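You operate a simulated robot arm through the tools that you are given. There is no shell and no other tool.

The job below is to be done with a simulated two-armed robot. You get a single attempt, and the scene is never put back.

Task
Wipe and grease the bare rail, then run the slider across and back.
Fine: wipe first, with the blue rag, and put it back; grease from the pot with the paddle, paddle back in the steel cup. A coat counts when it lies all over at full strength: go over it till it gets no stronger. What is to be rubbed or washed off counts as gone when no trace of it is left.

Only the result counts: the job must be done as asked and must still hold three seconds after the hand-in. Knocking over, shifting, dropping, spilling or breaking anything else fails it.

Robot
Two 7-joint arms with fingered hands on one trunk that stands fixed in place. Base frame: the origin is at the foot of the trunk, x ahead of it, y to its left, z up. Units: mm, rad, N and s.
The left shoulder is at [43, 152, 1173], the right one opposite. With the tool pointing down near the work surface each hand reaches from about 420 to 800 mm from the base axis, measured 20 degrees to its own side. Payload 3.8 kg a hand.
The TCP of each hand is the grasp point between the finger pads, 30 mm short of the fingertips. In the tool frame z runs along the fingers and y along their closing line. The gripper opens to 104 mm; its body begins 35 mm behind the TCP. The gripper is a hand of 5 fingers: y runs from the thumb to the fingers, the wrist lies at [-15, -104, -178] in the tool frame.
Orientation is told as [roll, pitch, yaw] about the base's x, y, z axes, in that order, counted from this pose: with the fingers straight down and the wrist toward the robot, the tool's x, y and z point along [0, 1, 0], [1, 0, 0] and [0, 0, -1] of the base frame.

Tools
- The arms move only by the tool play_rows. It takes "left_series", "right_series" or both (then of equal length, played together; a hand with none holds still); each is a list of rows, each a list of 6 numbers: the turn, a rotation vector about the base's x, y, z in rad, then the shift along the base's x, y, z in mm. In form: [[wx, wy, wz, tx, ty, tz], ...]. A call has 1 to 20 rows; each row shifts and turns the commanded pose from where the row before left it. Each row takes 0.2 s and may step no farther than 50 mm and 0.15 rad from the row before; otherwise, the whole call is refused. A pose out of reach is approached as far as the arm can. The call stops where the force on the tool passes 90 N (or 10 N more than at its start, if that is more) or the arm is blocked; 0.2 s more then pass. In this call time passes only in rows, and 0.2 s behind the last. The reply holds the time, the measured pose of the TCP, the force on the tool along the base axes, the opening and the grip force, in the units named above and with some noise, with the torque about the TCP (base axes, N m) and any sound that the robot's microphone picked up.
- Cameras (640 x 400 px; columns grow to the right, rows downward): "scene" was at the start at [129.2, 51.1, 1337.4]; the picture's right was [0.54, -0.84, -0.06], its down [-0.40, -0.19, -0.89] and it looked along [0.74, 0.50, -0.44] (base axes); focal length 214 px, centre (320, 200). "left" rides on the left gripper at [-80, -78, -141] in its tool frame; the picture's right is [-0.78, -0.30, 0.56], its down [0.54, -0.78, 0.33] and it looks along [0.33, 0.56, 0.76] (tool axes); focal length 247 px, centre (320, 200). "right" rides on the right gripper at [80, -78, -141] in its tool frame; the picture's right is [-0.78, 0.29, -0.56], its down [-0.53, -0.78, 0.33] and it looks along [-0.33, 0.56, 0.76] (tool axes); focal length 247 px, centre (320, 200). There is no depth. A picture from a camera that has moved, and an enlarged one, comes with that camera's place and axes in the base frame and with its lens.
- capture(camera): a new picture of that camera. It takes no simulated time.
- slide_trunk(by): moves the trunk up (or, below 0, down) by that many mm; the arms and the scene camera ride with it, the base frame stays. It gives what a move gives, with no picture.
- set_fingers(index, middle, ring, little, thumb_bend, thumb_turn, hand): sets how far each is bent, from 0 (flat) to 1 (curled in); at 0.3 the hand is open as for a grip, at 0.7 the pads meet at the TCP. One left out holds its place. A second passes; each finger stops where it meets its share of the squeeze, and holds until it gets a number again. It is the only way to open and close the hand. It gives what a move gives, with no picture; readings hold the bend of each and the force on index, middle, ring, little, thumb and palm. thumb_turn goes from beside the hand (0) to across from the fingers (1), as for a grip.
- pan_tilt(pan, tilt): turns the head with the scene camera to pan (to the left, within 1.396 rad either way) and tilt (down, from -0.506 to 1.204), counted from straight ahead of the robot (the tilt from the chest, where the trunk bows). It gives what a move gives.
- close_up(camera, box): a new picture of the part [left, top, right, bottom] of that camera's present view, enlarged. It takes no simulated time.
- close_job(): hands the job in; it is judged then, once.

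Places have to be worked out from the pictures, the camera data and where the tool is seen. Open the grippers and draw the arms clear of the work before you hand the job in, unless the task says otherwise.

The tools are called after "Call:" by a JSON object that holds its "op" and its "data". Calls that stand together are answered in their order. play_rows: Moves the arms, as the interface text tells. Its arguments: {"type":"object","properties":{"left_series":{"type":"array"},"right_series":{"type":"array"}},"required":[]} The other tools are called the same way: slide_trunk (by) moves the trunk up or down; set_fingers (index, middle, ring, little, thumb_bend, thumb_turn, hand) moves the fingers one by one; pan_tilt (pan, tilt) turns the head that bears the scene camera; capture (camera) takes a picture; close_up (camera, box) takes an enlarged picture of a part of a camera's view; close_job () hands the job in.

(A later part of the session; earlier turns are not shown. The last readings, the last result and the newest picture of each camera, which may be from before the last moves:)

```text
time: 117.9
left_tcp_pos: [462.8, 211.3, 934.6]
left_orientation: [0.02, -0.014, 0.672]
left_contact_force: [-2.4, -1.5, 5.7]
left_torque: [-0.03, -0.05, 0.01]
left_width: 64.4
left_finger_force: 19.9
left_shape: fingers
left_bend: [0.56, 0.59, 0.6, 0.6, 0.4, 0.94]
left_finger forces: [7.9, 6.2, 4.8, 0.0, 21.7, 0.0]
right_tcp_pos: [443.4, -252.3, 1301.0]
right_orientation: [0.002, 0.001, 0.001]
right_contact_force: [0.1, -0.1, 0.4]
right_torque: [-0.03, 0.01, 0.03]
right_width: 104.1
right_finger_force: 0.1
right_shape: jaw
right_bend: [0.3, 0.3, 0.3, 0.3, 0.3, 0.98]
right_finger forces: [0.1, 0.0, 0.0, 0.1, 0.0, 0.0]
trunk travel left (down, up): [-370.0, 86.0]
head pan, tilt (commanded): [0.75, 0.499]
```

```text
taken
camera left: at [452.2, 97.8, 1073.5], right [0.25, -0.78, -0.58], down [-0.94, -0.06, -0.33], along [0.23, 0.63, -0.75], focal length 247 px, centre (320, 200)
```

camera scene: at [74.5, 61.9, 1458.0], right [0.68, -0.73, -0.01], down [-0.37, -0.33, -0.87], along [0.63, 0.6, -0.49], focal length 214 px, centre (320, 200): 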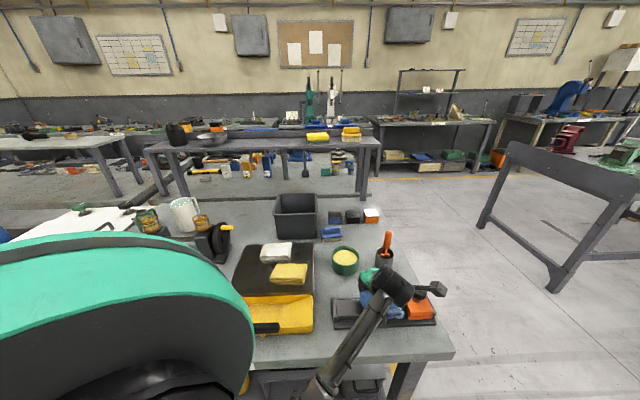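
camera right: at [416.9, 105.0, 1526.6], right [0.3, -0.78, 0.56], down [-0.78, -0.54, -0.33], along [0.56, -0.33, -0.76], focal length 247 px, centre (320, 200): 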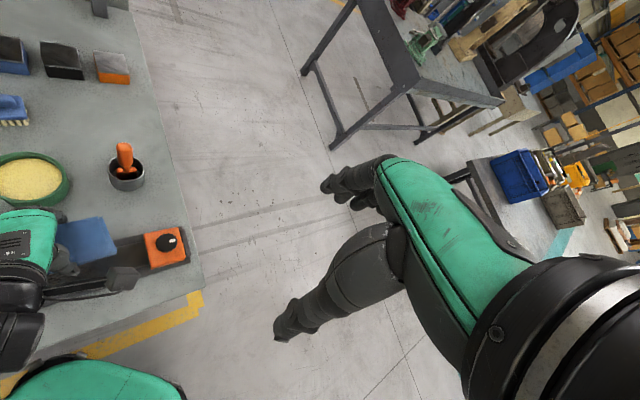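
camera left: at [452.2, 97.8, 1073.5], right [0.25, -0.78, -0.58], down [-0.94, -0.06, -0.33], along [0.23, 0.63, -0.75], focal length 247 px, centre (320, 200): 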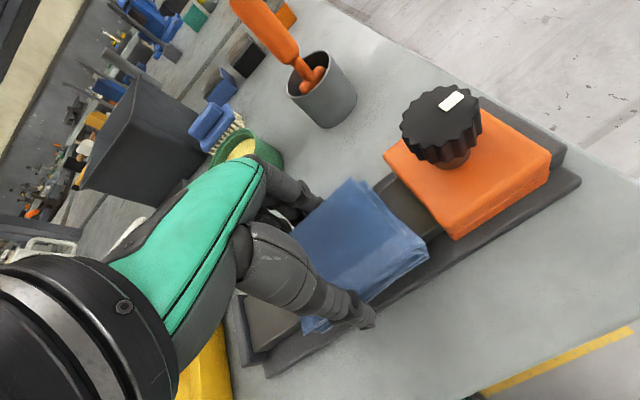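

The elbow has crept inward again, so I stop here, lift off and move out to the left to inspect the rail.

Call:
{"op": "play_rows", "data": {"left_series": [[0, 0, 0, 5, 5, 25], [0, 0, 0.02, 10, 15, 35], [0, 0, 0.03, 10, 25, 35], [0, 0, 0.04, 5, 40, 20], [0, 0, 0.05, 5, 40, 20], [0, 0, 0.05, 5, 40, 15], [0, 0, 0.05, 5, 40, 15], [0, 0, 0.05, 5, 40, 15], [0, 0, 0, 0, 40, 15]]}}

Call:
{"op": "pan_tilt", "data": {"pan": 0.5, "tilt": 0.7}}

Call:
{"op": "close_up", "data": {"camera": "scene", "box": [285, 210, 355, 270]}}

Call:
{"op": "close_up", "data": {"camera": "scene", "box": [330, 210, 390, 260]}}

Call:
{"op": "capture", "data": {"camera": "scene"}}

```text
time: 119.9
left_tcp_pos: [516.5, 488.9, 1126.2]
left_orientation: [-0.002, 0.002, 0.963]
left_contact_force: [0.1, -0.1, -0.1]
left_torque: [0.02, -0.01, -0.01]
left_width: 64.6
left_finger_force: 18.7
left_shape: fingers
left_bend: [0.56, 0.59, 0.6, 0.6, 0.4, 0.94]
left_finger forces: [7.7, 6.1, 4.8, 0.1, 19.0, 0.0]
right_tcp_pos: [444.5, -251.0, 1300.8]
right_orientation: [0.0, 0.002, 0.002]
right_contact_force: [-0.2, 0.5, 0.3]
right_torque: [-0.01, 0.0, -0.03]
right_width: 103.7
right_finger_force: 0.0
right_shape: jaw
right_bend: [0.3, 0.3, 0.3, 0.3, 0.3, 0.98]
right_finger forces: [0.0, 0.1, 0.0, 0.0, 0.0, 0.1]
trunk travel left (down, up): [-370.0, 86.0]
head pan, tilt (commanded): [0.75, 0.499]
```

```text
time: 120.7
left_tcp_pos: [516.2, 488.6, 1127.0]
left_orientation: [-0.002, 0.002, 0.963]
left_contact_force: [-0.7, -0.1, -0.4]
left_torque: [0.0, -0.01, 0.02]
left_width: 64.6
left_finger_force: 18.7
left_shape: fingers
left_bend: [0.56, 0.59, 0.6, 0.6, 0.4, 0.94]
left_finger forces: [7.9, 6.0, 4.9, 0.0, 18.9, 0.1]
right_tcp_pos: [444.2, -252.3, 1300.9]
right_orientation: [0.002, 0.002, 0.002]
right_contact_force: [0.4, 0.3, -0.2]
right_torque: [0.01, -0.01, -0.01]
right_width: 103.7
right_finger_force: 0.0
right_shape: jaw
right_bend: [0.3, 0.3, 0.3, 0.3, 0.3, 0.98]
right_finger forces: [0.0, 0.0, 0.0, 0.1, 0.1, 0.0]
trunk travel left (down, up): [-370.0, 86.0]
head pan, tilt (commanded): [0.499, 0.7]
```

```text
6.67 times, centred on (320, 240) of scene
camera zoom: at [83.0, 41.5, 1440.1], right [0.48, -0.88, -0.01], down [-0.58, -0.31, -0.75], along [0.66, 0.37, -0.66], focal length 1430 px, centre (320, -67)
```

zoom: 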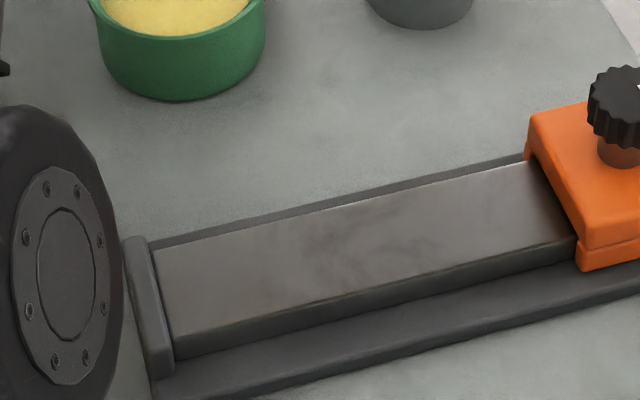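

```text
8.00 times, centred on (360, 235) of scene
camera zoom: at [83.0, 41.5, 1440.1], right [0.48, -0.88, -0.01], down [-0.58, -0.31, -0.75], along [0.66, 0.37, -0.66], focal length 1716 px, centre (0, -80)
```

zoom: 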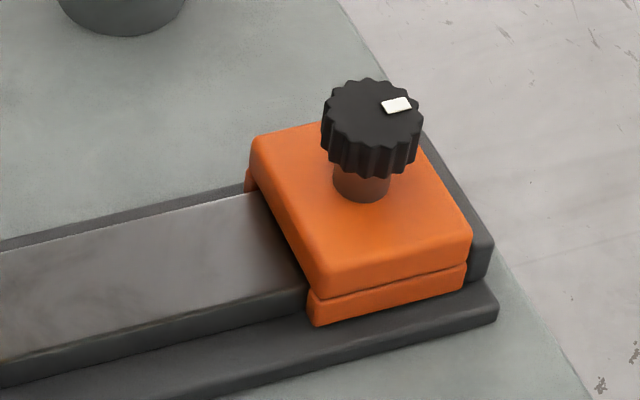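

```text
taken
camera scene: at [83.0, 41.5, 1440.1], right [0.48, -0.88, -0.01], down [-0.58, -0.31, -0.75], along [0.66, 0.37, -0.66], focal length 214 px, centre (320, 200)
```

scene: 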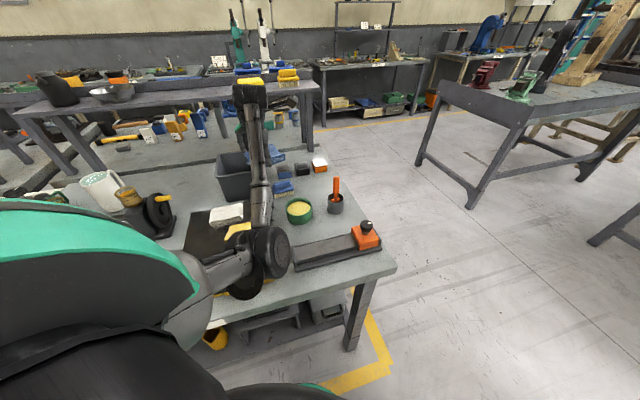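

A faint cloud is still visible in the middle, which might be residue or just the steel's texture. I run the elbow recovery again and will use the left camera for a closer look on the way.

Call:
{"op": "play_rows", "data": {"left_series": [[0, 0, 0, 3, 32, 28], [0, 0, 0, 4, 32, 28], [0, 0, 0, 4, 31, 27], [0, 0, -0.14, 12.7, -7.5, 0], [0, 0, -0.14, 11.5, -9.2, 0], [0, 0, -0.14, 10.2, -10.7, 0], [0, 0, -0.14, 8.5, -11.9, 0], [0, 0, -0.14, 6.8, -13.2, 0], [0, 0, -0.14, 4.8, -13.9, 0], [0, 0, -0.14, 2.9, -14.4, 0], [0, 0, -0.14, 0.9, -14.8, 0], [0, 0, -0.14, -1.3, -14.6, 0], [0, 0, -0.14, -3.3, -14.4, 0], [0, 0, -0.14, -5.2, -13.8, 0], [0, 0, -0.14, -7.1, -12.8, 0], [0, 0, -0.14, -8.9, -11.9, 0], [0, 0, -0.14, -10.5, -10.4, 0]]}}

Call:
{"op": "play_rows", "data": {"left_series": [[0, 0, 0, -25, -5, 0], [0, 0, 0, -25, -3, 0], [0, 0, 0, -25, 0, 0], [0, 0, 0, -25, 0, 0], [0, 0, 0.1, 0, 0, -20], [0, 0, 0.1, 0, 0, -20], [0, 0, 0.1, 0, 0, -20], [0, 0, 0.1, 0, 0, -20]]}}

Call:
{"op": "capture", "data": {"camera": "left"}}

Call:
{"op": "capture", "data": {"camera": "scene"}}

```text
time: 124.3
left_tcp_pos: [547.0, 409.7, 1212.3]
left_orientation: [-0.001, 0.002, -1.0]
left_contact_force: [-0.4, 0.9, -0.3]
left_torque: [-0.04, -0.04, -0.02]
left_width: 64.4
left_finger_force: 18.2
left_shape: fingers
left_bend: [0.56, 0.59, 0.6, 0.6, 0.4, 0.94]
left_finger forces: [7.6, 6.0, 4.7, 0.0, 18.6, 0.1]
right_tcp_pos: [443.2, -252.5, 1301.2]
right_orientation: [0.001, 0.001, 0.002]
right_contact_force: [0.1, 0.0, -0.1]
right_torque: [-0.02, 0.03, 0.02]
right_width: 103.6
right_finger_force: 0.1
right_shape: jaw
right_bend: [0.3, 0.3, 0.3, 0.3, 0.3, 0.98]
right_finger forces: [0.0, 0.0, 0.0, 0.1, 0.0, 0.1]
trunk travel left (down, up): [-370.0, 86.0]
head pan, tilt (commanded): [0.499, 0.7]
```

```text
time: 126.1
left_tcp_pos: [445.6, 401.3, 1134.1]
left_orientation: [-0.002, -0.001, -0.593]
left_contact_force: [0.2, -0.8, -0.1]
left_torque: [-0.01, -0.02, 0.03]
left_width: 64.4
left_finger_force: 17.7
left_shape: fingers
left_bend: [0.56, 0.59, 0.6, 0.6, 0.4, 0.94]
left_finger forces: [7.6, 6.0, 4.6, 0.1, 18.5, 0.0]
right_tcp_pos: [443.0, -252.1, 1301.0]
right_orientation: [-0.002, 0.0, 0.002]
right_contact_force: [-0.2, -0.6, -0.2]
right_torque: [0.02, -0.01, 0.01]
right_width: 103.4
right_finger_force: 0.1
right_shape: jaw
right_bend: [0.3, 0.3, 0.3, 0.3, 0.3, 0.98]
right_finger forces: [0.0, 0.0, 0.0, 0.0, 0.0, 0.1]
trunk travel left (down, up): [-370.0, 86.0]
head pan, tilt (commanded): [0.499, 0.7]
```

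```text
taken
camera left: at [337.8, 379.4, 1275.7], right [-0.68, -0.48, -0.55], down [-0.34, 0.88, -0.33], along [0.65, -0.04, -0.76], focal length 247 px, centre (320, 200)
```

left: 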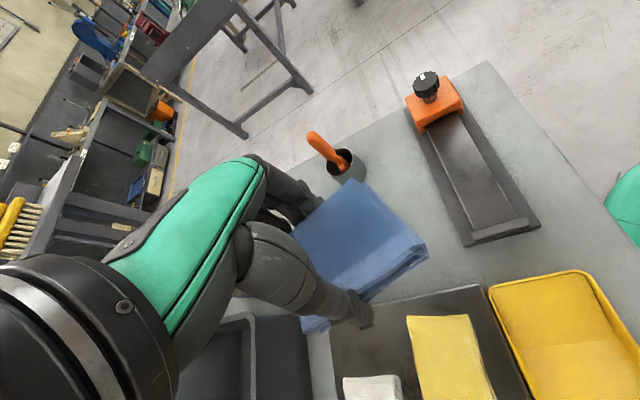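

```text
taken
camera scene: at [82.6, 41.6, 1440.1], right [0.48, -0.88, -0.01], down [-0.58, -0.31, -0.75], along [0.66, 0.37, -0.66], focal length 214 px, centre (320, 200)
```

scene: 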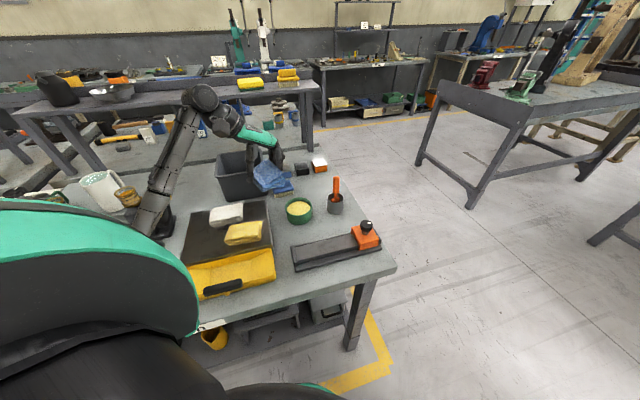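

The elbow is outside. Here the left camera sees the whole rail; I enlarge it from both cameras, comparing with the very first pictures.

Call:
{"op": "close_up", "data": {"camera": "left", "box": [400, 80, 550, 260]}}

Call:
{"op": "close_up", "data": {"camera": "scene", "box": [285, 215, 375, 275]}}

Call:
{"op": "close_up", "data": {"camera": "scene", "box": [290, 230, 330, 265]}}

```text
2.22 times, centred on (475, 170) of left
camera zoom: at [337.8, 379.4, 1275.7], right [-0.68, -0.48, -0.55], down [-0.34, 0.88, -0.33], along [0.65, -0.04, -0.76], focal length 549 px, centre (-24, 267)
```

zoom: 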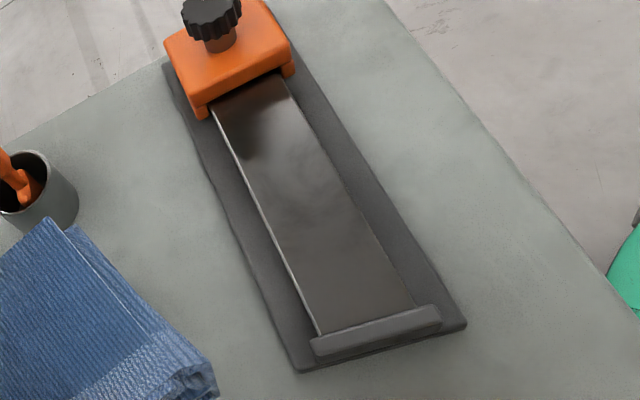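

```text
6.67 times, centred on (330, 245) of scene
camera zoom: at [82.6, 41.6, 1440.1], right [0.48, -0.88, -0.01], down [-0.58, -0.31, -0.75], along [0.66, 0.37, -0.66], focal length 1430 px, centre (253, -100)
```

zoom: 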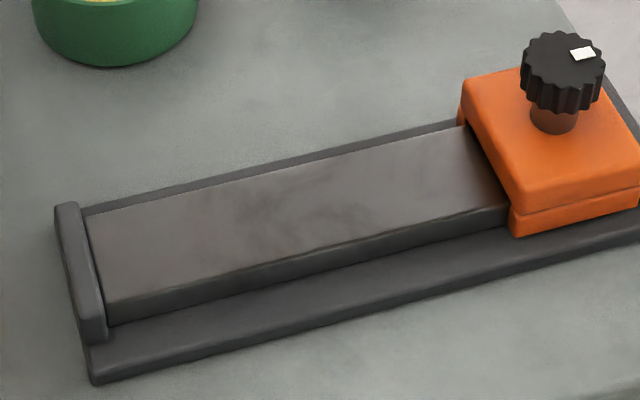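

```text
11.43 times, centred on (310, 248) of scene
camera zoom: at [82.6, 41.6, 1440.1], right [0.48, -0.88, -0.01], down [-0.58, -0.31, -0.75], along [0.66, 0.37, -0.66], focal length 2451 px, centre (434, -343)
```

zoom: 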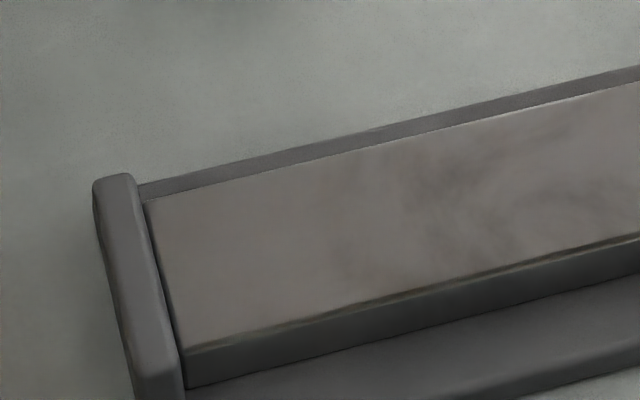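

No speckles remain; the clouds look like steel texture, but to be sure that nothing is left I make two more passes while the elbow is well placed.

Call:
{"op": "play_rows", "data": {"left_series": [[0, 0, 0.15, 2, 0, -3], [0, 0, 0.15, 2, 0, -3], [0, 0, 0.15, 2, 0, -3], [0, 0, 0.15, 0, -5, -3], [0, 0, 0.09, 0, -22, -10], [0, 0, 0.09, 0, -22, -10], [0, 0, 0.09, 0, -22, -10], [0, 0, 0.09, 0, -22, -10], [0, 0, 0.09, 0, -22, -10], [0, 0, 0.05, 0, -20, -12], [0, 0, 0.05, 0, -20, -12], [0, 0, 0.05, 0, -20, -12], [0, 0, 0.03, 0, -13, -12]]}}

Call:
{"op": "capture", "data": {"camera": "scene"}}

Call:
{"op": "capture", "data": {"camera": "left"}}

```text
time: 128.9
left_tcp_pos: [452.3, 213.3, 1020.3]
left_orientation: [-0.001, 0.002, 0.637]
left_contact_force: [0.2, -1.0, 0.2]
left_torque: [-0.01, 0.01, 0.03]
left_width: 64.4
left_finger_force: 17.9
left_shape: fingers
left_bend: [0.56, 0.59, 0.6, 0.6, 0.4, 0.94]
left_finger forces: [7.5, 6.1, 4.6, 0.0, 18.1, 0.1]
right_tcp_pos: [443.7, -253.0, 1300.2]
right_orientation: [0.0, 0.001, 0.003]
right_contact_force: [0.5, -0.1, 0.0]
right_torque: [-0.02, 0.01, 0.01]
right_width: 103.8
right_finger_force: 0.1
right_shape: jaw
right_bend: [0.3, 0.3, 0.3, 0.3, 0.3, 0.98]
right_finger forces: [0.1, 0.1, 0.1, 0.1, 0.0, 0.0]
trunk travel left (down, up): [-370.0, 86.0]
head pan, tilt (commanded): [0.499, 0.7]
```

```text
taken
camera scene: at [83.0, 40.9, 1440.1], right [0.48, -0.88, -0.01], down [-0.58, -0.31, -0.75], along [0.66, 0.37, -0.66], focal length 214 px, centre (320, 200)
```

scene: 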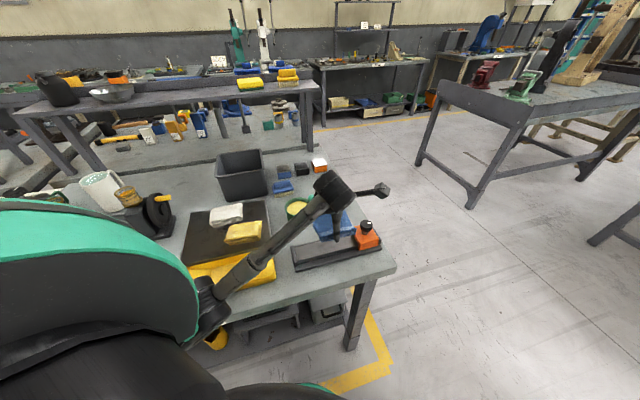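

```text
taken
camera left: at [437.9, 104.0, 1162.8], right [0.22, -0.8, -0.56], down [-0.94, -0.03, -0.33], along [0.25, 0.6, -0.76], focal length 247 px, centre (320, 200)
```

left: 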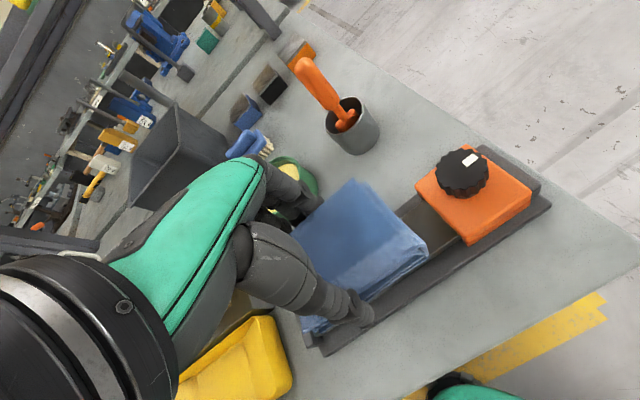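

Same good posture. I lower onto the rail and stroke toward the slider, then back to about 50 mm.

Call:
{"op": "play_rows", "data": {"left_series": [[0, 0, 0.03, 0, 0, -25], [0, 0, 0.03, 0, 0, -25], [0, 0, 0, 0, 0, -20], [0, 0, 0, 0, 0, -12], [0, 0, 0, 0, 0, -5], [0, 0, 0, 6, -6.1, 0], [0, 0, 0, 5, -5.1, 0], [0, 0, 0, -7, 7.1, 0], [0, 0, 0, -7, 7.1, 0], [0, 0, 0, -7, 7.1, 0], [0, 0, 0, -7, 7.1, 0], [0, 0, 0, -7, 7.1, 0], [0, 0, 0, -7, 7.1, 0], [0, 0, 0, -5, 5.1, 0]]}}

Call:
{"op": "capture", "data": {"camera": "scene"}}

Call:
{"op": "close_up", "data": {"camera": "left", "box": [300, 60, 560, 320]}}

```text
time: 131.9
left_tcp_pos: [416.5, 249.2, 936.9]
left_orientation: [-0.001, 0.002, 0.693]
left_contact_force: [0.0, 0.1, -0.4]
left_torque: [-0.02, -0.01, -0.03]
left_width: 64.4
left_finger_force: 18.1
left_shape: fingers
left_bend: [0.56, 0.59, 0.6, 0.6, 0.4, 0.94]
left_finger forces: [7.5, 6.1, 4.4, 0.0, 18.4, 0.0]
right_tcp_pos: [443.3, -252.6, 1301.0]
right_orientation: [0.001, -0.001, 0.001]
right_contact_force: [-0.2, 0.0, -0.1]
right_torque: [0.0, -0.03, 0.02]
right_width: 103.7
right_finger_force: 0.0
right_shape: jaw
right_bend: [0.3, 0.3, 0.3, 0.3, 0.3, 0.98]
right_finger forces: [0.0, 0.0, 0.1, 0.0, 0.1, 0.0]
trunk travel left (down, up): [-370.0, 86.0]
head pan, tilt (commanded): [0.499, 0.7]
```

```text
taken
camera scene: at [82.7, 41.4, 1440.1], right [0.48, -0.88, -0.01], down [-0.58, -0.31, -0.75], along [0.66, 0.37, -0.66], focal length 214 px, centre (320, 200)
```

scene: 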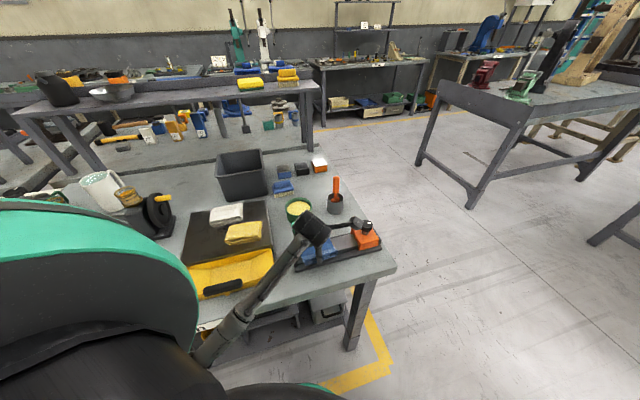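

```text
1.54 times, centred on (430, 190) of left
camera zoom: at [408.0, 139.1, 1078.8], right [0.27, -0.79, -0.55], down [-0.94, -0.09, -0.33], along [0.21, 0.61, -0.76], focal length 380 px, centre (151, 215)
```

zoom: 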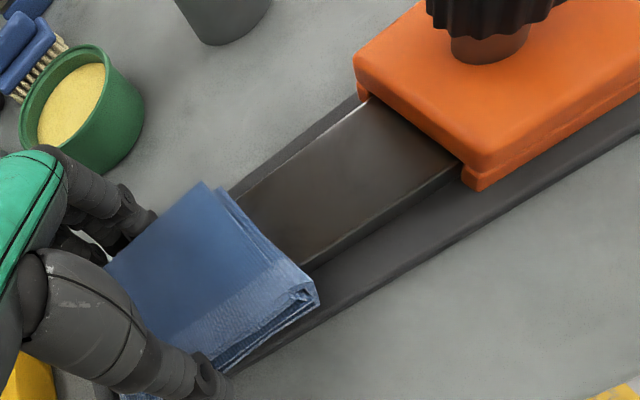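

That pass was about 3 mm too high (no contact force). I press down 3.5 mm here and stroke forward with contact.

Call:
{"op": "play_rows", "data": {"left_series": [[0, 0, 0, 0, 0, -3.5], [0, 0, 0, -4, 4.1, 0], [0, 0, 0, 7, -7.1, 0], [0, 0, 0, 7, -7.1, 0], [0, 0, 0, 7, -7.1, 0], [0, 0, 0, 7, -7.1, 0], [0, 0, 0, 7, -7.1, 0], [0, 0, 0, 7, -7.1, 0], [0, 0, 0, 6, -6.1, 0]]}}

Call:
{"op": "capture", "data": {"camera": "scene"}}

```text
time: 133.9
left_tcp_pos: [458.4, 203.7, 933.8]
left_orientation: [-0.006, -0.002, 0.692]
left_contact_force: [-5.7, 5.6, 24.1]
left_torque: [0.63, -0.16, 0.09]
left_width: 64.8
left_finger_force: 29.6
left_shape: fingers
left_bend: [0.56, 0.59, 0.61, 0.6, 0.4, 0.94]
left_finger forces: [8.1, 23.2, 4.6, 0.0, 22.5, 0.0]
right_tcp_pos: [440.6, -253.6, 1301.3]
right_orientation: [-0.001, -0.002, 0.0]
right_contact_force: [-0.1, -0.2, -0.3]
right_torque: [-0.01, 0.0, 0.0]
right_width: 103.6
right_finger_force: 0.1
right_shape: jaw
right_bend: [0.3, 0.3, 0.3, 0.3, 0.3, 0.98]
right_finger forces: [0.0, 0.1, 0.0, 0.0, 0.1, 0.1]
trunk travel left (down, up): [-370.0, 86.0]
head pan, tilt (commanded): [0.499, 0.7]
```

```text
taken
camera scene: at [79.5, 40.9, 1440.3], right [0.48, -0.88, -0.01], down [-0.58, -0.31, -0.75], along [0.66, 0.37, -0.66], focal length 214 px, centre (320, 200)
```

scene: 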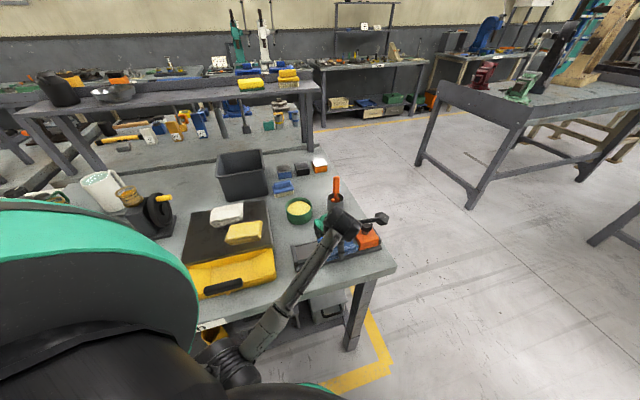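

Contact is firm again (24 N). One more stroke back and forth, keeping short of the near end.

Call:
{"op": "play_rows", "data": {"left_series": [[0, 0, 0, -7, 7.1, 0.5], [0, 0, 0, -7, 7.1, 0], [0, 0, 0, -7, 7.1, 0], [0, 0, 0, -7, 7.1, 0], [0, 0, 0, -7, 7.1, 0], [0, 0, 0, -7, 7.1, 0], [0, 0, 0, -4, 4.1, 0], [0, 0, 0, 7, -7.1, 0], [0, 0, 0, 7, -7.1, 0], [0, 0, 0, 7, -7.1, 0], [0, 0, 0, 7, -7.1, 0], [0, 0, 0, 7, -7.1, 0], [0, 0, 0, 7, -7.1, 0], [0, 0, 0, 7, -7.1, 0]]}}

Call:
{"op": "capture", "data": {"camera": "scene"}}

Call:
{"op": "close_up", "data": {"camera": "scene", "box": [285, 215, 375, 275]}}

```text
time: 136.9
left_tcp_pos: [461.3, 210.5, 932.6]
left_orientation: [0.018, -0.019, 0.694]
left_contact_force: [-7.3, 1.6, 20.5]
left_torque: [0.07, 0.36, -0.04]
left_width: 65.5
left_finger_force: 21.0
left_shape: fingers
left_bend: [0.58, 0.6, 0.62, 0.6, 0.39, 0.95]
left_finger forces: [7.2, 6.6, 4.3, 0.0, 24.5, 0.0]
right_tcp_pos: [440.9, -253.6, 1301.8]
right_orientation: [0.001, -0.001, 0.0]
right_contact_force: [-1.0, -0.4, -1.0]
right_torque: [0.0, 0.02, 0.0]
right_width: 103.6
right_finger_force: 0.1
right_shape: jaw
right_bend: [0.3, 0.3, 0.3, 0.3, 0.3, 0.98]
right_finger forces: [0.0, 0.0, 0.1, 0.1, 0.0, 0.0]
trunk travel left (down, up): [-370.0, 86.0]
head pan, tilt (commanded): [0.499, 0.7]
```

```text
taken
camera scene: at [79.0, 40.8, 1440.3], right [0.48, -0.88, -0.01], down [-0.58, -0.31, -0.75], along [0.66, 0.37, -0.66], focal length 214 px, centre (320, 200)
```

scene: 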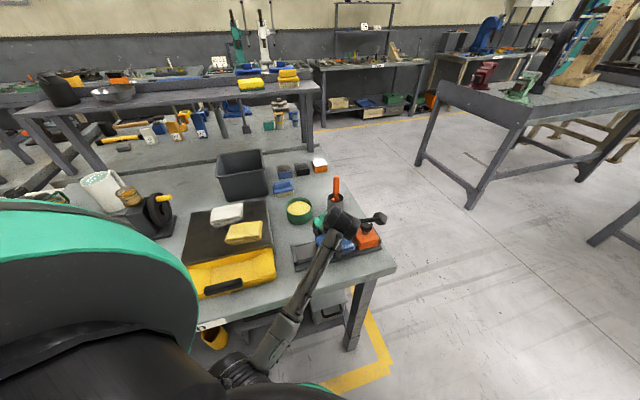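

```text
6.67 times, centred on (330, 245) of scene
camera zoom: at [79.0, 40.8, 1440.3], right [0.48, -0.88, -0.01], down [-0.58, -0.31, -0.75], along [0.66, 0.37, -0.66], focal length 1430 px, centre (253, -100)
```

zoom: 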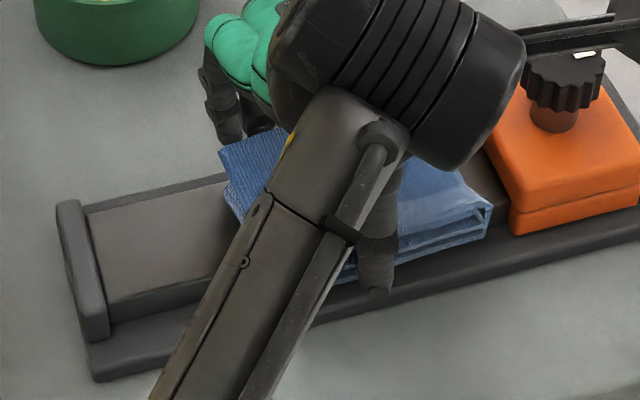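

The visible rail is clean. I stop wiping, lift off and go out to the left, then recover the elbow again before putting the rag back.

Call:
{"op": "play_rows", "data": {"left_series": [[0, 0, 0, 3, 5, 25], [0, 0, 0.02, 10, 15, 35], [0, 0, 0.03, 10, 25, 35], [0, 0, 0.04, 5, 40, 20], [0, 0, 0.05, 5, 40, 20], [0, 0, 0.05, 5, 40, 15], [0, 0, 0.04, 5, 40, 15], [0, 0, 0.04, 5, 40, 15], [0, 0, 0, 2, 40, 15]]}}

Call:
{"op": "close_up", "data": {"camera": "scene", "box": [285, 215, 375, 275]}}

Call:
{"op": "close_up", "data": {"camera": "scene", "box": [170, 180, 390, 300]}}

```text
time: 138.9
left_tcp_pos: [511.7, 486.4, 1127.9]
left_orientation: [0.0, 0.003, 0.964]
left_contact_force: [0.0, 0.4, -0.1]
left_torque: [-0.01, 0.01, 0.0]
left_width: 64.7
left_finger_force: 18.4
left_shape: fingers
left_bend: [0.57, 0.6, 0.61, 0.6, 0.39, 0.95]
left_finger forces: [8.0, 6.7, 4.3, 0.0, 19.1, 0.1]
right_tcp_pos: [444.4, -250.9, 1299.7]
right_orientation: [0.0, 0.001, 0.002]
right_contact_force: [0.4, -0.7, -0.6]
right_torque: [-0.03, -0.02, 0.01]
right_width: 103.6
right_finger_force: 0.1
right_shape: jaw
right_bend: [0.3, 0.3, 0.3, 0.3, 0.3, 0.98]
right_finger forces: [0.0, 0.1, 0.1, 0.0, 0.0, 0.0]
trunk travel left (down, up): [-370.0, 86.0]
head pan, tilt (commanded): [0.499, 0.7]
```

```text
6.67 times, centred on (330, 245) of scene
camera zoom: at [83.2, 42.7, 1440.0], right [0.48, -0.88, -0.01], down [-0.58, -0.31, -0.75], along [0.66, 0.37, -0.66], focal length 1430 px, centre (253, -100)
```

zoom: 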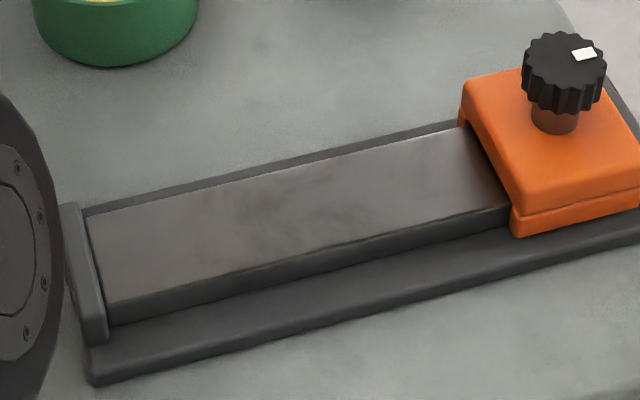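

```text
2.91 times, centred on (280, 240) of scene
camera zoom: at [83.2, 42.7, 1440.0], right [0.48, -0.88, -0.01], down [-0.58, -0.31, -0.75], along [0.66, 0.37, -0.66], focal length 624 px, centre (436, 84)
```

zoom: 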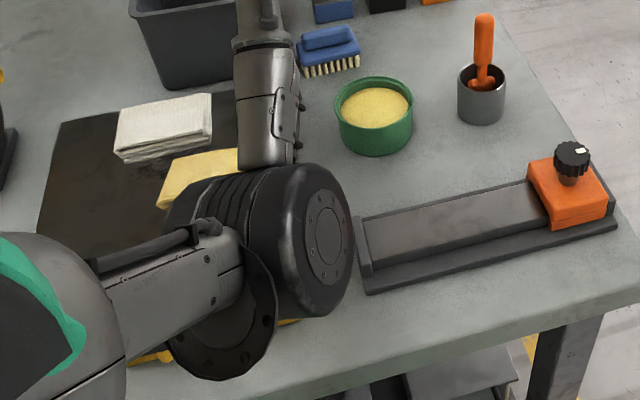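

The same faint cloud as before the last passes is there, which suggests steel texture rather than dirt. I recover the elbow once more and then take a really close look with the left camera before returning the rag.

Call:
{"op": "play_rows", "data": {"left_series": [[0, 0, 0, 4, 33, 28], [0, 0, 0, 5, 33, 28], [0, 0, 0, 5, 32, 27], [0, 0, -0.14, 12.7, -7.5, 0], [0, 0, -0.14, 11.5, -9.2, 0], [0, 0, -0.14, 10.2, -10.7, 0], [0, 0, -0.14, 8.5, -11.9, 0], [0, 0, -0.14, 6.8, -13.2, 0], [0, 0, -0.14, 4.8, -13.9, 0], [0, 0, -0.14, 2.9, -14.4, 0], [0, 0, -0.14, 0.9, -14.8, 0], [0, 0, -0.14, -1.3, -14.6, 0], [0, 0, -0.14, -3.3, -14.4, 0], [0, 0, -0.14, -5.2, -13.8, 0], [0, 0, -0.14, -7.1, -12.8, 0], [0, 0, -0.14, -8.9, -11.9, 0], [0, 0, -0.14, -10.5, -10.4, 0]]}}

Call:
{"op": "play_rows", "data": {"left_series": [[0, 0, 0, -25, -5, 0], [0, 0, 0, -25, -3, 0], [0, 0, 0, -25, 0, 0], [0, 0, 0, -5, 0, -10], [0, 0, 0.1, 0, -18, -35], [0, 0, 0.1, 2, -18, -35], [0, 0, 0.1, 2, -18, -35], [0, 0, 0.1, 2, -18, -35], [0, 0, 0, 2, -10, -30], [0, 0, 0, 0, -5, -20]]}}

Call:
{"op": "capture", "data": {"camera": "left"}}

Call:
{"op": "capture", "data": {"camera": "scene"}}

```text
time: 142.5
left_tcp_pos: [550.2, 412.3, 1209.0]
left_orientation: [-0.002, 0.003, -0.998]
left_contact_force: [0.8, -0.6, 0.7]
left_torque: [0.0, 0.0, -0.02]
left_width: 64.5
left_finger_force: 18.5
left_shape: fingers
left_bend: [0.57, 0.6, 0.61, 0.6, 0.4, 0.95]
left_finger forces: [8.0, 6.6, 4.2, 0.1, 19.0, 0.0]
right_tcp_pos: [443.5, -252.4, 1300.5]
right_orientation: [-0.001, -0.001, 0.003]
right_contact_force: [-0.2, 0.0, 0.5]
right_torque: [0.02, 0.02, 0.01]
right_width: 103.7
right_finger_force: 0.0
right_shape: jaw
right_bend: [0.3, 0.3, 0.3, 0.3, 0.3, 0.98]
right_finger forces: [0.1, 0.0, 0.0, 0.0, 0.0, 0.1]
trunk travel left (down, up): [-370.0, 86.0]
head pan, tilt (commanded): [0.499, 0.7]
```

```text
time: 144.7
left_tcp_pos: [477.9, 321.1, 1008.5]
left_orientation: [-0.003, 0.001, -0.595]
left_contact_force: [0.3, 0.3, 0.1]
left_torque: [0.0, 0.0, 0.03]
left_width: 64.6
left_finger_force: 19.0
left_shape: fingers
left_bend: [0.57, 0.6, 0.61, 0.6, 0.4, 0.95]
left_finger forces: [8.0, 6.6, 4.3, 0.1, 18.9, 0.0]
right_tcp_pos: [444.7, -252.7, 1301.1]
right_orientation: [0.001, 0.002, 0.001]
right_contact_force: [0.2, -0.1, -0.5]
right_torque: [-0.01, 0.01, 0.0]
right_width: 103.9
right_finger_force: 0.1
right_shape: jaw
right_bend: [0.3, 0.3, 0.3, 0.3, 0.3, 0.98]
right_finger forces: [0.0, 0.0, 0.0, 0.0, 0.0, 0.0]
trunk travel left (down, up): [-370.0, 86.0]
head pan, tilt (commanded): [0.499, 0.7]
```

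```text
taken
camera left: at [369.2, 298.4, 1150.5], right [-0.68, -0.48, -0.55], down [-0.34, 0.88, -0.33], along [0.65, -0.04, -0.76], focal length 247 px, centre (320, 200)
```

left: 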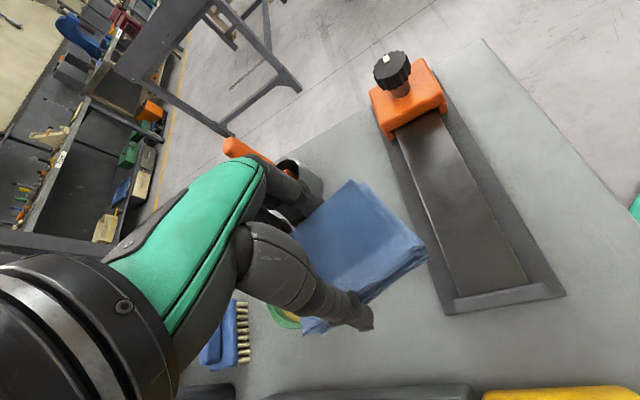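

```text
taken
camera scene: at [82.9, 41.6, 1440.1], right [0.48, -0.88, -0.01], down [-0.58, -0.31, -0.75], along [0.66, 0.37, -0.66], focal length 214 px, centre (320, 200)
```

scene: 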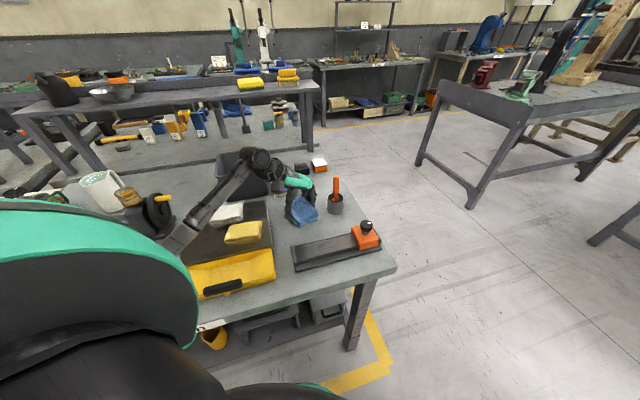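

I enlarge the rail in this closer left-camera view.

Call:
{"op": "close_up", "data": {"camera": "left", "box": [380, 90, 560, 310]}}

Call:
{"op": "close_up", "data": {"camera": "left", "box": [390, 110, 500, 220]}}

Call:
{"op": "close_up", "data": {"camera": "left", "box": [430, 200, 550, 310]}}

```text
1.82 times, centred on (470, 200) of left
camera zoom: at [369.2, 298.4, 1150.5], right [-0.68, -0.48, -0.55], down [-0.34, 0.88, -0.33], along [0.65, -0.04, -0.76], focal length 449 px, centre (47, 200)
```

zoom: 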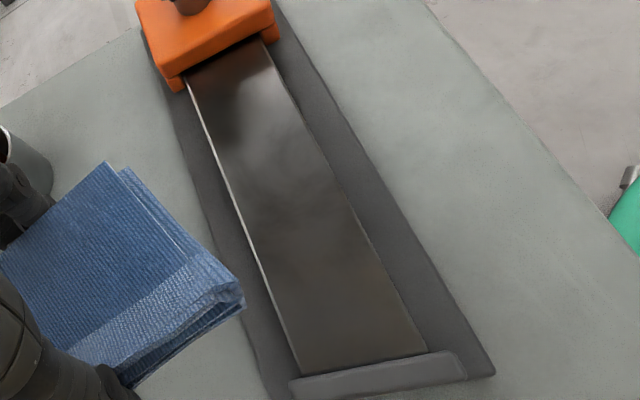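

```text
3.64 times, centred on (445, 165) of left
camera zoom: at [369.2, 298.4, 1150.5], right [-0.68, -0.48, -0.55], down [-0.34, 0.88, -0.33], along [0.65, -0.04, -0.76], focal length 898 px, centre (-134, 327)
```

zoom: 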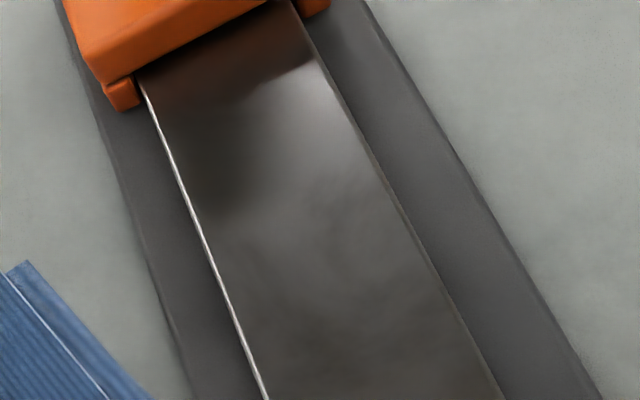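

```text
3.64 times, centred on (490, 255) of left
camera zoom: at [369.2, 298.4, 1150.5], right [-0.68, -0.48, -0.55], down [-0.34, 0.88, -0.33], along [0.65, -0.04, -0.76], focal length 898 px, centre (-298, 0)
```

zoom: 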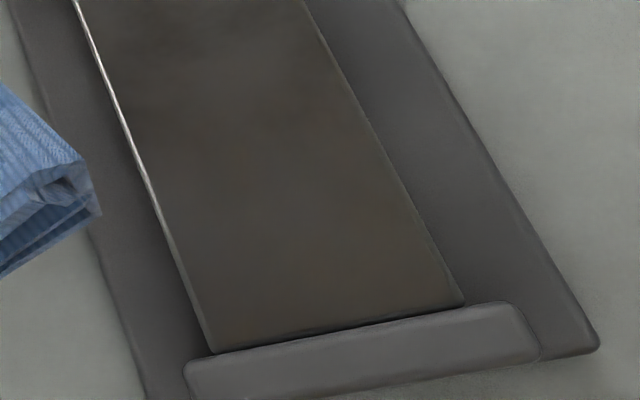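

Seen close up, the rail is glossy and evenly clean; the clouds were reflections. I carry the rag back above its place on the tray.

Call:
{"op": "play_rows", "data": {"left_series": [[0, 0, 0, -5, 10, 35], [0, 0, 0, -5, 10, 35], [0, 0, 0, -5, 10, 35], [0, 0, 0, -5, 10, 35], [0, 0, 0.14, -17.6, 17, -3.6], [0, 0, 0.14, -17.6, 17, -3.6], [0, 0, 0.14, -17.6, 17, -3.6], [0, 0, 0.14, -17.6, 17, -3.6], [0, 0, 0.14, -17.6, 17, -3.6], [0, 0, 0.14, -17.6, 17, -3.6], [0, 0, 0.14, -17.6, 17, -3.6], [0, 0, 0.14, -17.6, 17, -3.6], [0, 0, 0.14, -17.6, 17, -3.6], [0, 0, 0.14, -17.6, 17, -3.6], [0, 0, 0.14, -17.6, 17, -3.6]]}}

Call:
{"op": "pan_tilt", "data": {"pan": 0.75, "tilt": 0.6}}

Call:
{"op": "capture", "data": {"camera": "scene"}}

Call:
{"op": "capture", "data": {"camera": "left"}}

```text
time: 147.9
left_tcp_pos: [264.6, 543.8, 1110.0]
left_orientation: [-0.002, 0.002, 0.946]
left_contact_force: [0.1, -0.1, -0.4]
left_torque: [0.01, 0.01, -0.02]
left_width: 64.5
left_finger_force: 18.5
left_shape: fingers
left_bend: [0.57, 0.6, 0.61, 0.6, 0.4, 0.95]
left_finger forces: [8.0, 6.5, 4.2, 0.0, 18.6, 0.0]
right_tcp_pos: [444.1, -252.9, 1301.3]
right_orientation: [0.0, 0.001, 0.002]
right_contact_force: [0.5, -0.1, 0.4]
right_torque: [0.01, 0.02, 0.02]
right_width: 103.9
right_finger_force: 0.1
right_shape: jaw
right_bend: [0.3, 0.3, 0.3, 0.3, 0.3, 0.98]
right_finger forces: [0.1, 0.0, 0.0, 0.1, 0.0, 0.0]
trunk travel left (down, up): [-370.0, 86.0]
head pan, tilt (commanded): [0.499, 0.7]
```

```text
time: 148.6
left_tcp_pos: [264.2, 543.5, 1110.5]
left_orientation: [-0.002, 0.001, 0.944]
left_contact_force: [-0.3, 0.0, -0.8]
left_torque: [0.02, 0.03, -0.02]
left_width: 64.6
left_finger_force: 18.4
left_shape: fingers
left_bend: [0.57, 0.6, 0.61, 0.6, 0.4, 0.95]
left_finger forces: [8.0, 6.3, 4.1, 0.0, 18.7, 0.0]
right_tcp_pos: [444.1, -251.0, 1300.7]
right_orientation: [0.001, 0.001, 0.0]
right_contact_force: [-0.3, -0.6, 0.1]
right_torque: [-0.01, 0.0, -0.03]
right_width: 103.7
right_finger_force: 0.1
right_shape: jaw
right_bend: [0.3, 0.3, 0.3, 0.3, 0.3, 0.98]
right_finger forces: [0.1, 0.0, 0.0, 0.1, 0.0, 0.0]
trunk travel left (down, up): [-370.0, 86.0]
head pan, tilt (commanded): [0.75, 0.6]
```

```text
taken
camera scene: at [73.2, 61.0, 1448.9], right [0.68, -0.73, -0.01], down [-0.43, -0.39, -0.82], along [0.59, 0.56, -0.58], focal length 214 px, centre (320, 200)
```

scene: 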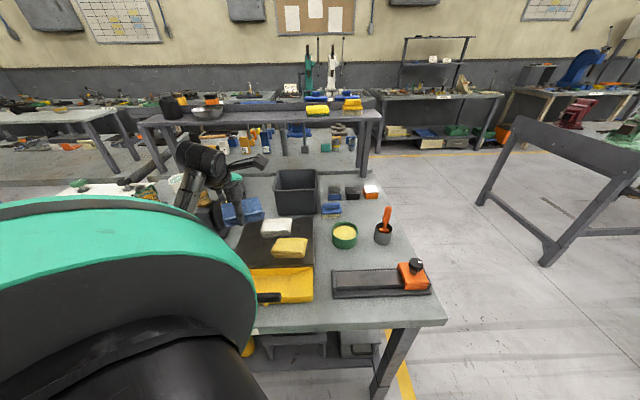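

```text
taken
camera left: at [284.2, 434.1, 1252.5], right [0.45, -0.7, -0.55], down [-0.89, -0.32, -0.33], along [0.06, 0.64, -0.76], focal length 247 px, centre (320, 200)
```

left: 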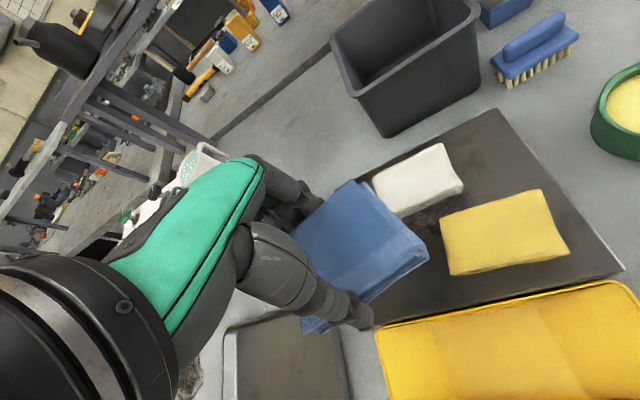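

The rag is back over the tray, but it has turned about 0.1 rad in the grip. I turn the hand slightly to compensate, line it up a few millimetres clear of the yellow rag and come down partway.

Call:
{"op": "play_rows", "data": {"left_series": [[0, 0, -0.03, 1, 4, -30], [0, 0, -0.03, 1, 4, -30], [0, 0, 0, 0, 0, -30], [0, 0, 0, 0, 0, -20]]}}

Call:
{"op": "capture", "data": {"camera": "left"}}

Call:
{"op": "close_up", "data": {"camera": "left", "box": [250, 130, 470, 350]}}

Call:
{"op": "close_up", "data": {"camera": "scene", "box": [180, 150, 330, 310]}}

```text
time: 149.6
left_tcp_pos: [266.1, 549.6, 1001.1]
left_orientation: [-0.002, 0.003, 0.883]
left_contact_force: [0.1, 0.4, -0.5]
left_torque: [-0.02, 0.0, -0.02]
left_width: 64.4
left_finger_force: 18.7
left_shape: fingers
left_bend: [0.57, 0.6, 0.61, 0.6, 0.4, 0.95]
left_finger forces: [8.1, 6.3, 4.1, 0.0, 18.7, 0.0]
right_tcp_pos: [443.9, -253.2, 1300.2]
right_orientation: [0.0, 0.001, 0.002]
right_contact_force: [0.6, -0.4, 0.9]
right_torque: [-0.03, -0.03, -0.01]
right_width: 103.9
right_finger_force: 0.1
right_shape: jaw
right_bend: [0.3, 0.3, 0.3, 0.3, 0.3, 0.98]
right_finger forces: [0.0, 0.1, 0.0, 0.0, 0.1, 0.1]
trunk travel left (down, up): [-370.0, 86.0]
head pan, tilt (commanded): [0.75, 0.6]
```

```text
taken
camera left: at [278.8, 439.8, 1143.0], right [0.41, -0.72, -0.56], down [-0.91, -0.26, -0.33], along [0.09, 0.64, -0.76], focal length 247 px, centre (320, 200)
```

left: 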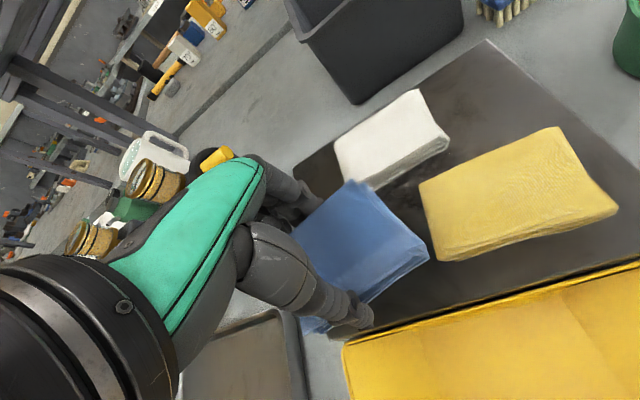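

```text
1.82 times, centred on (360, 240) of left
camera zoom: at [278.8, 439.8, 1143.0], right [0.41, -0.72, -0.56], down [-0.91, -0.26, -0.33], along [0.09, 0.64, -0.76], focal length 449 px, centre (247, 127)
```

zoom: 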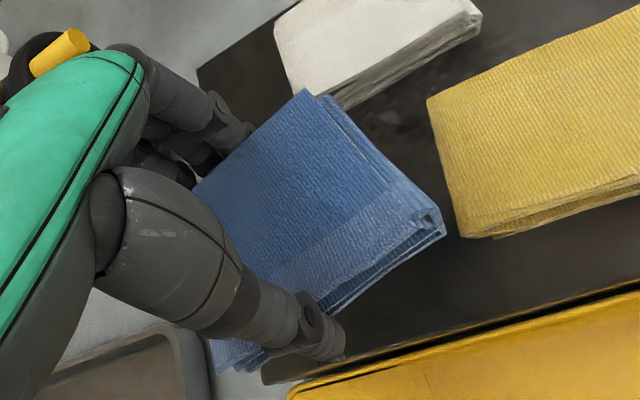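

```text
2.50 times, centred on (255, 230) of scene
camera zoom: at [73.1, 61.0, 1448.9], right [0.68, -0.73, -0.01], down [-0.43, -0.39, -0.82], along [0.59, 0.56, -0.58], focal length 536 px, centre (482, 125)
```

zoom: 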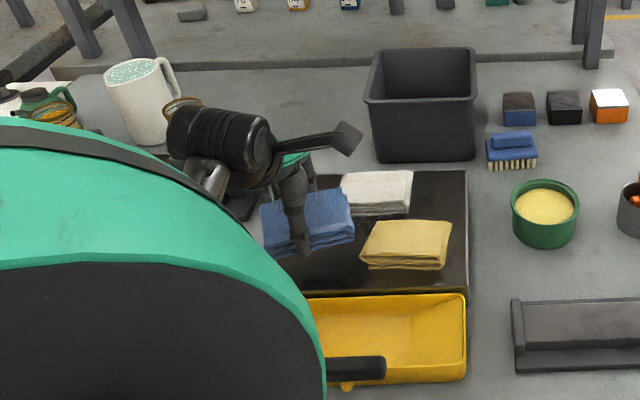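

The rag will land square and in place at this yaw. I shift 1.5 mm and come down to the tray, watching for contact.

Call:
{"op": "play_rows", "data": {"left_series": [[0, 0, 0, -0.5, 1.5, -18], [0, 0, 0, 0, 0, -16], [0, 0, 0, 0, 0, -8], [0, 0, 0, 0, 0, -4]]}}

Call:
{"op": "close_up", "data": {"camera": "left", "box": [250, 130, 470, 350]}}

Call:
{"op": "close_up", "data": {"camera": "scene", "box": [220, 200, 320, 290]}}

```text
time: 150.6
left_tcp_pos: [265.0, 552.0, 955.6]
left_orientation: [-0.001, 0.002, 0.884]
left_contact_force: [-0.2, -0.3, -0.8]
left_torque: [0.0, -0.02, -0.03]
left_width: 64.4
left_finger_force: 18.4
left_shape: fingers
left_bend: [0.57, 0.6, 0.61, 0.6, 0.4, 0.95]
left_finger forces: [8.0, 6.2, 4.1, 0.1, 18.8, 0.0]
right_tcp_pos: [444.4, -252.7, 1300.9]
right_orientation: [0.0, 0.002, 0.001]
right_contact_force: [-0.3, -1.0, 0.9]
right_torque: [0.0, -0.04, 0.02]
right_width: 103.7
right_finger_force: 0.0
right_shape: jaw
right_bend: [0.3, 0.3, 0.3, 0.3, 0.3, 0.98]
right_finger forces: [0.0, 0.0, 0.1, 0.0, 0.0, 0.0]
trunk travel left (down, up): [-370.0, 86.0]
head pan, tilt (commanded): [0.75, 0.6]
```

```text
1.82 times, centred on (360, 240) of left
camera zoom: at [278.4, 442.2, 1098.1], right [0.41, -0.72, -0.56], down [-0.91, -0.26, -0.33], along [0.09, 0.64, -0.76], focal length 449 px, centre (247, 127)
```

zoom: 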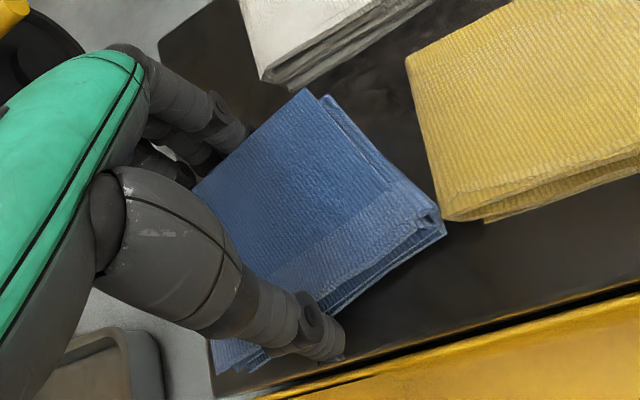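

```text
4.44 times, centred on (270, 245) of scene
camera zoom: at [73.1, 61.1, 1448.9], right [0.68, -0.73, -0.01], down [-0.43, -0.39, -0.82], along [0.59, 0.56, -0.58], focal length 953 px, centre (542, 0)
```

zoom: 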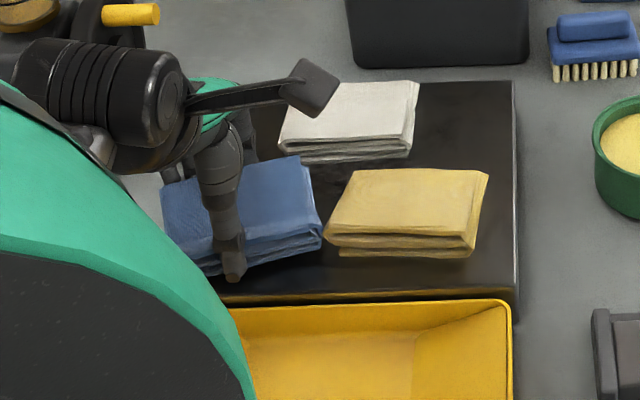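

The rag sits as it did before, close to the tray. I lower the last few millimetres to contact.

Call:
{"op": "play_rows", "data": {"left_series": [[0, 0, 0, 0, 0, -2], [0, 0, 0, 0, 0, -2]]}}

```text
time: 151.2
left_tcp_pos: [266.2, 553.3, 951.8]
left_orientation: [-0.002, 0.002, 0.885]
left_contact_force: [0.6, 0.8, -0.6]
left_torque: [0.0, 0.0, 0.02]
left_width: 64.6
left_finger_force: 18.5
left_shape: fingers
left_bend: [0.57, 0.6, 0.61, 0.6, 0.4, 0.95]
left_finger forces: [8.0, 6.3, 4.1, 0.1, 18.6, 0.0]
right_tcp_pos: [443.2, -251.1, 1300.7]
right_orientation: [0.0, 0.001, 0.002]
right_contact_force: [0.6, -0.2, 0.1]
right_torque: [0.04, 0.0, 0.01]
right_width: 103.6
right_finger_force: 0.0
right_shape: jaw
right_bend: [0.3, 0.3, 0.3, 0.3, 0.3, 0.98]
right_finger forces: [0.0, 0.0, 0.0, 0.0, 0.0, 0.0]
trunk travel left (down, up): [-370.0, 86.0]
head pan, tilt (commanded): [0.75, 0.6]
```

No contact yet; two more small steps down.

Call:
{"op": "play_rows", "data": {"left_series": [[0, 0, 0, 0, 0, -1.5], [0, 0, 0, 0, 0, -1.5]]}}

```text
time: 151.8
left_tcp_pos: [264.8, 553.4, 950.3]
left_orientation: [-0.001, -0.002, 0.885]
left_contact_force: [-0.5, 3.0, 10.0]
left_torque: [0.33, -0.09, -0.02]
left_width: 64.5
left_finger_force: 22.5
left_shape: fingers
left_bend: [0.56, 0.59, 0.61, 0.6, 0.4, 0.95]
left_finger forces: [8.3, 12.3, 4.8, 0.0, 18.8, 0.1]
right_tcp_pos: [444.5, -252.3, 1300.1]
right_orientation: [0.001, 0.001, 0.0]
right_contact_force: [-0.6, 0.1, -0.2]
right_torque: [0.01, -0.01, -0.02]
right_width: 103.8
right_finger_force: 0.1
right_shape: jaw
right_bend: [0.3, 0.3, 0.3, 0.3, 0.3, 0.98]
right_finger forces: [0.1, 0.0, 0.0, 0.1, 0.0, 0.0]
trunk travel left (down, up): [-370.0, 86.0]
head pan, tilt (commanded): [0.75, 0.6]
```

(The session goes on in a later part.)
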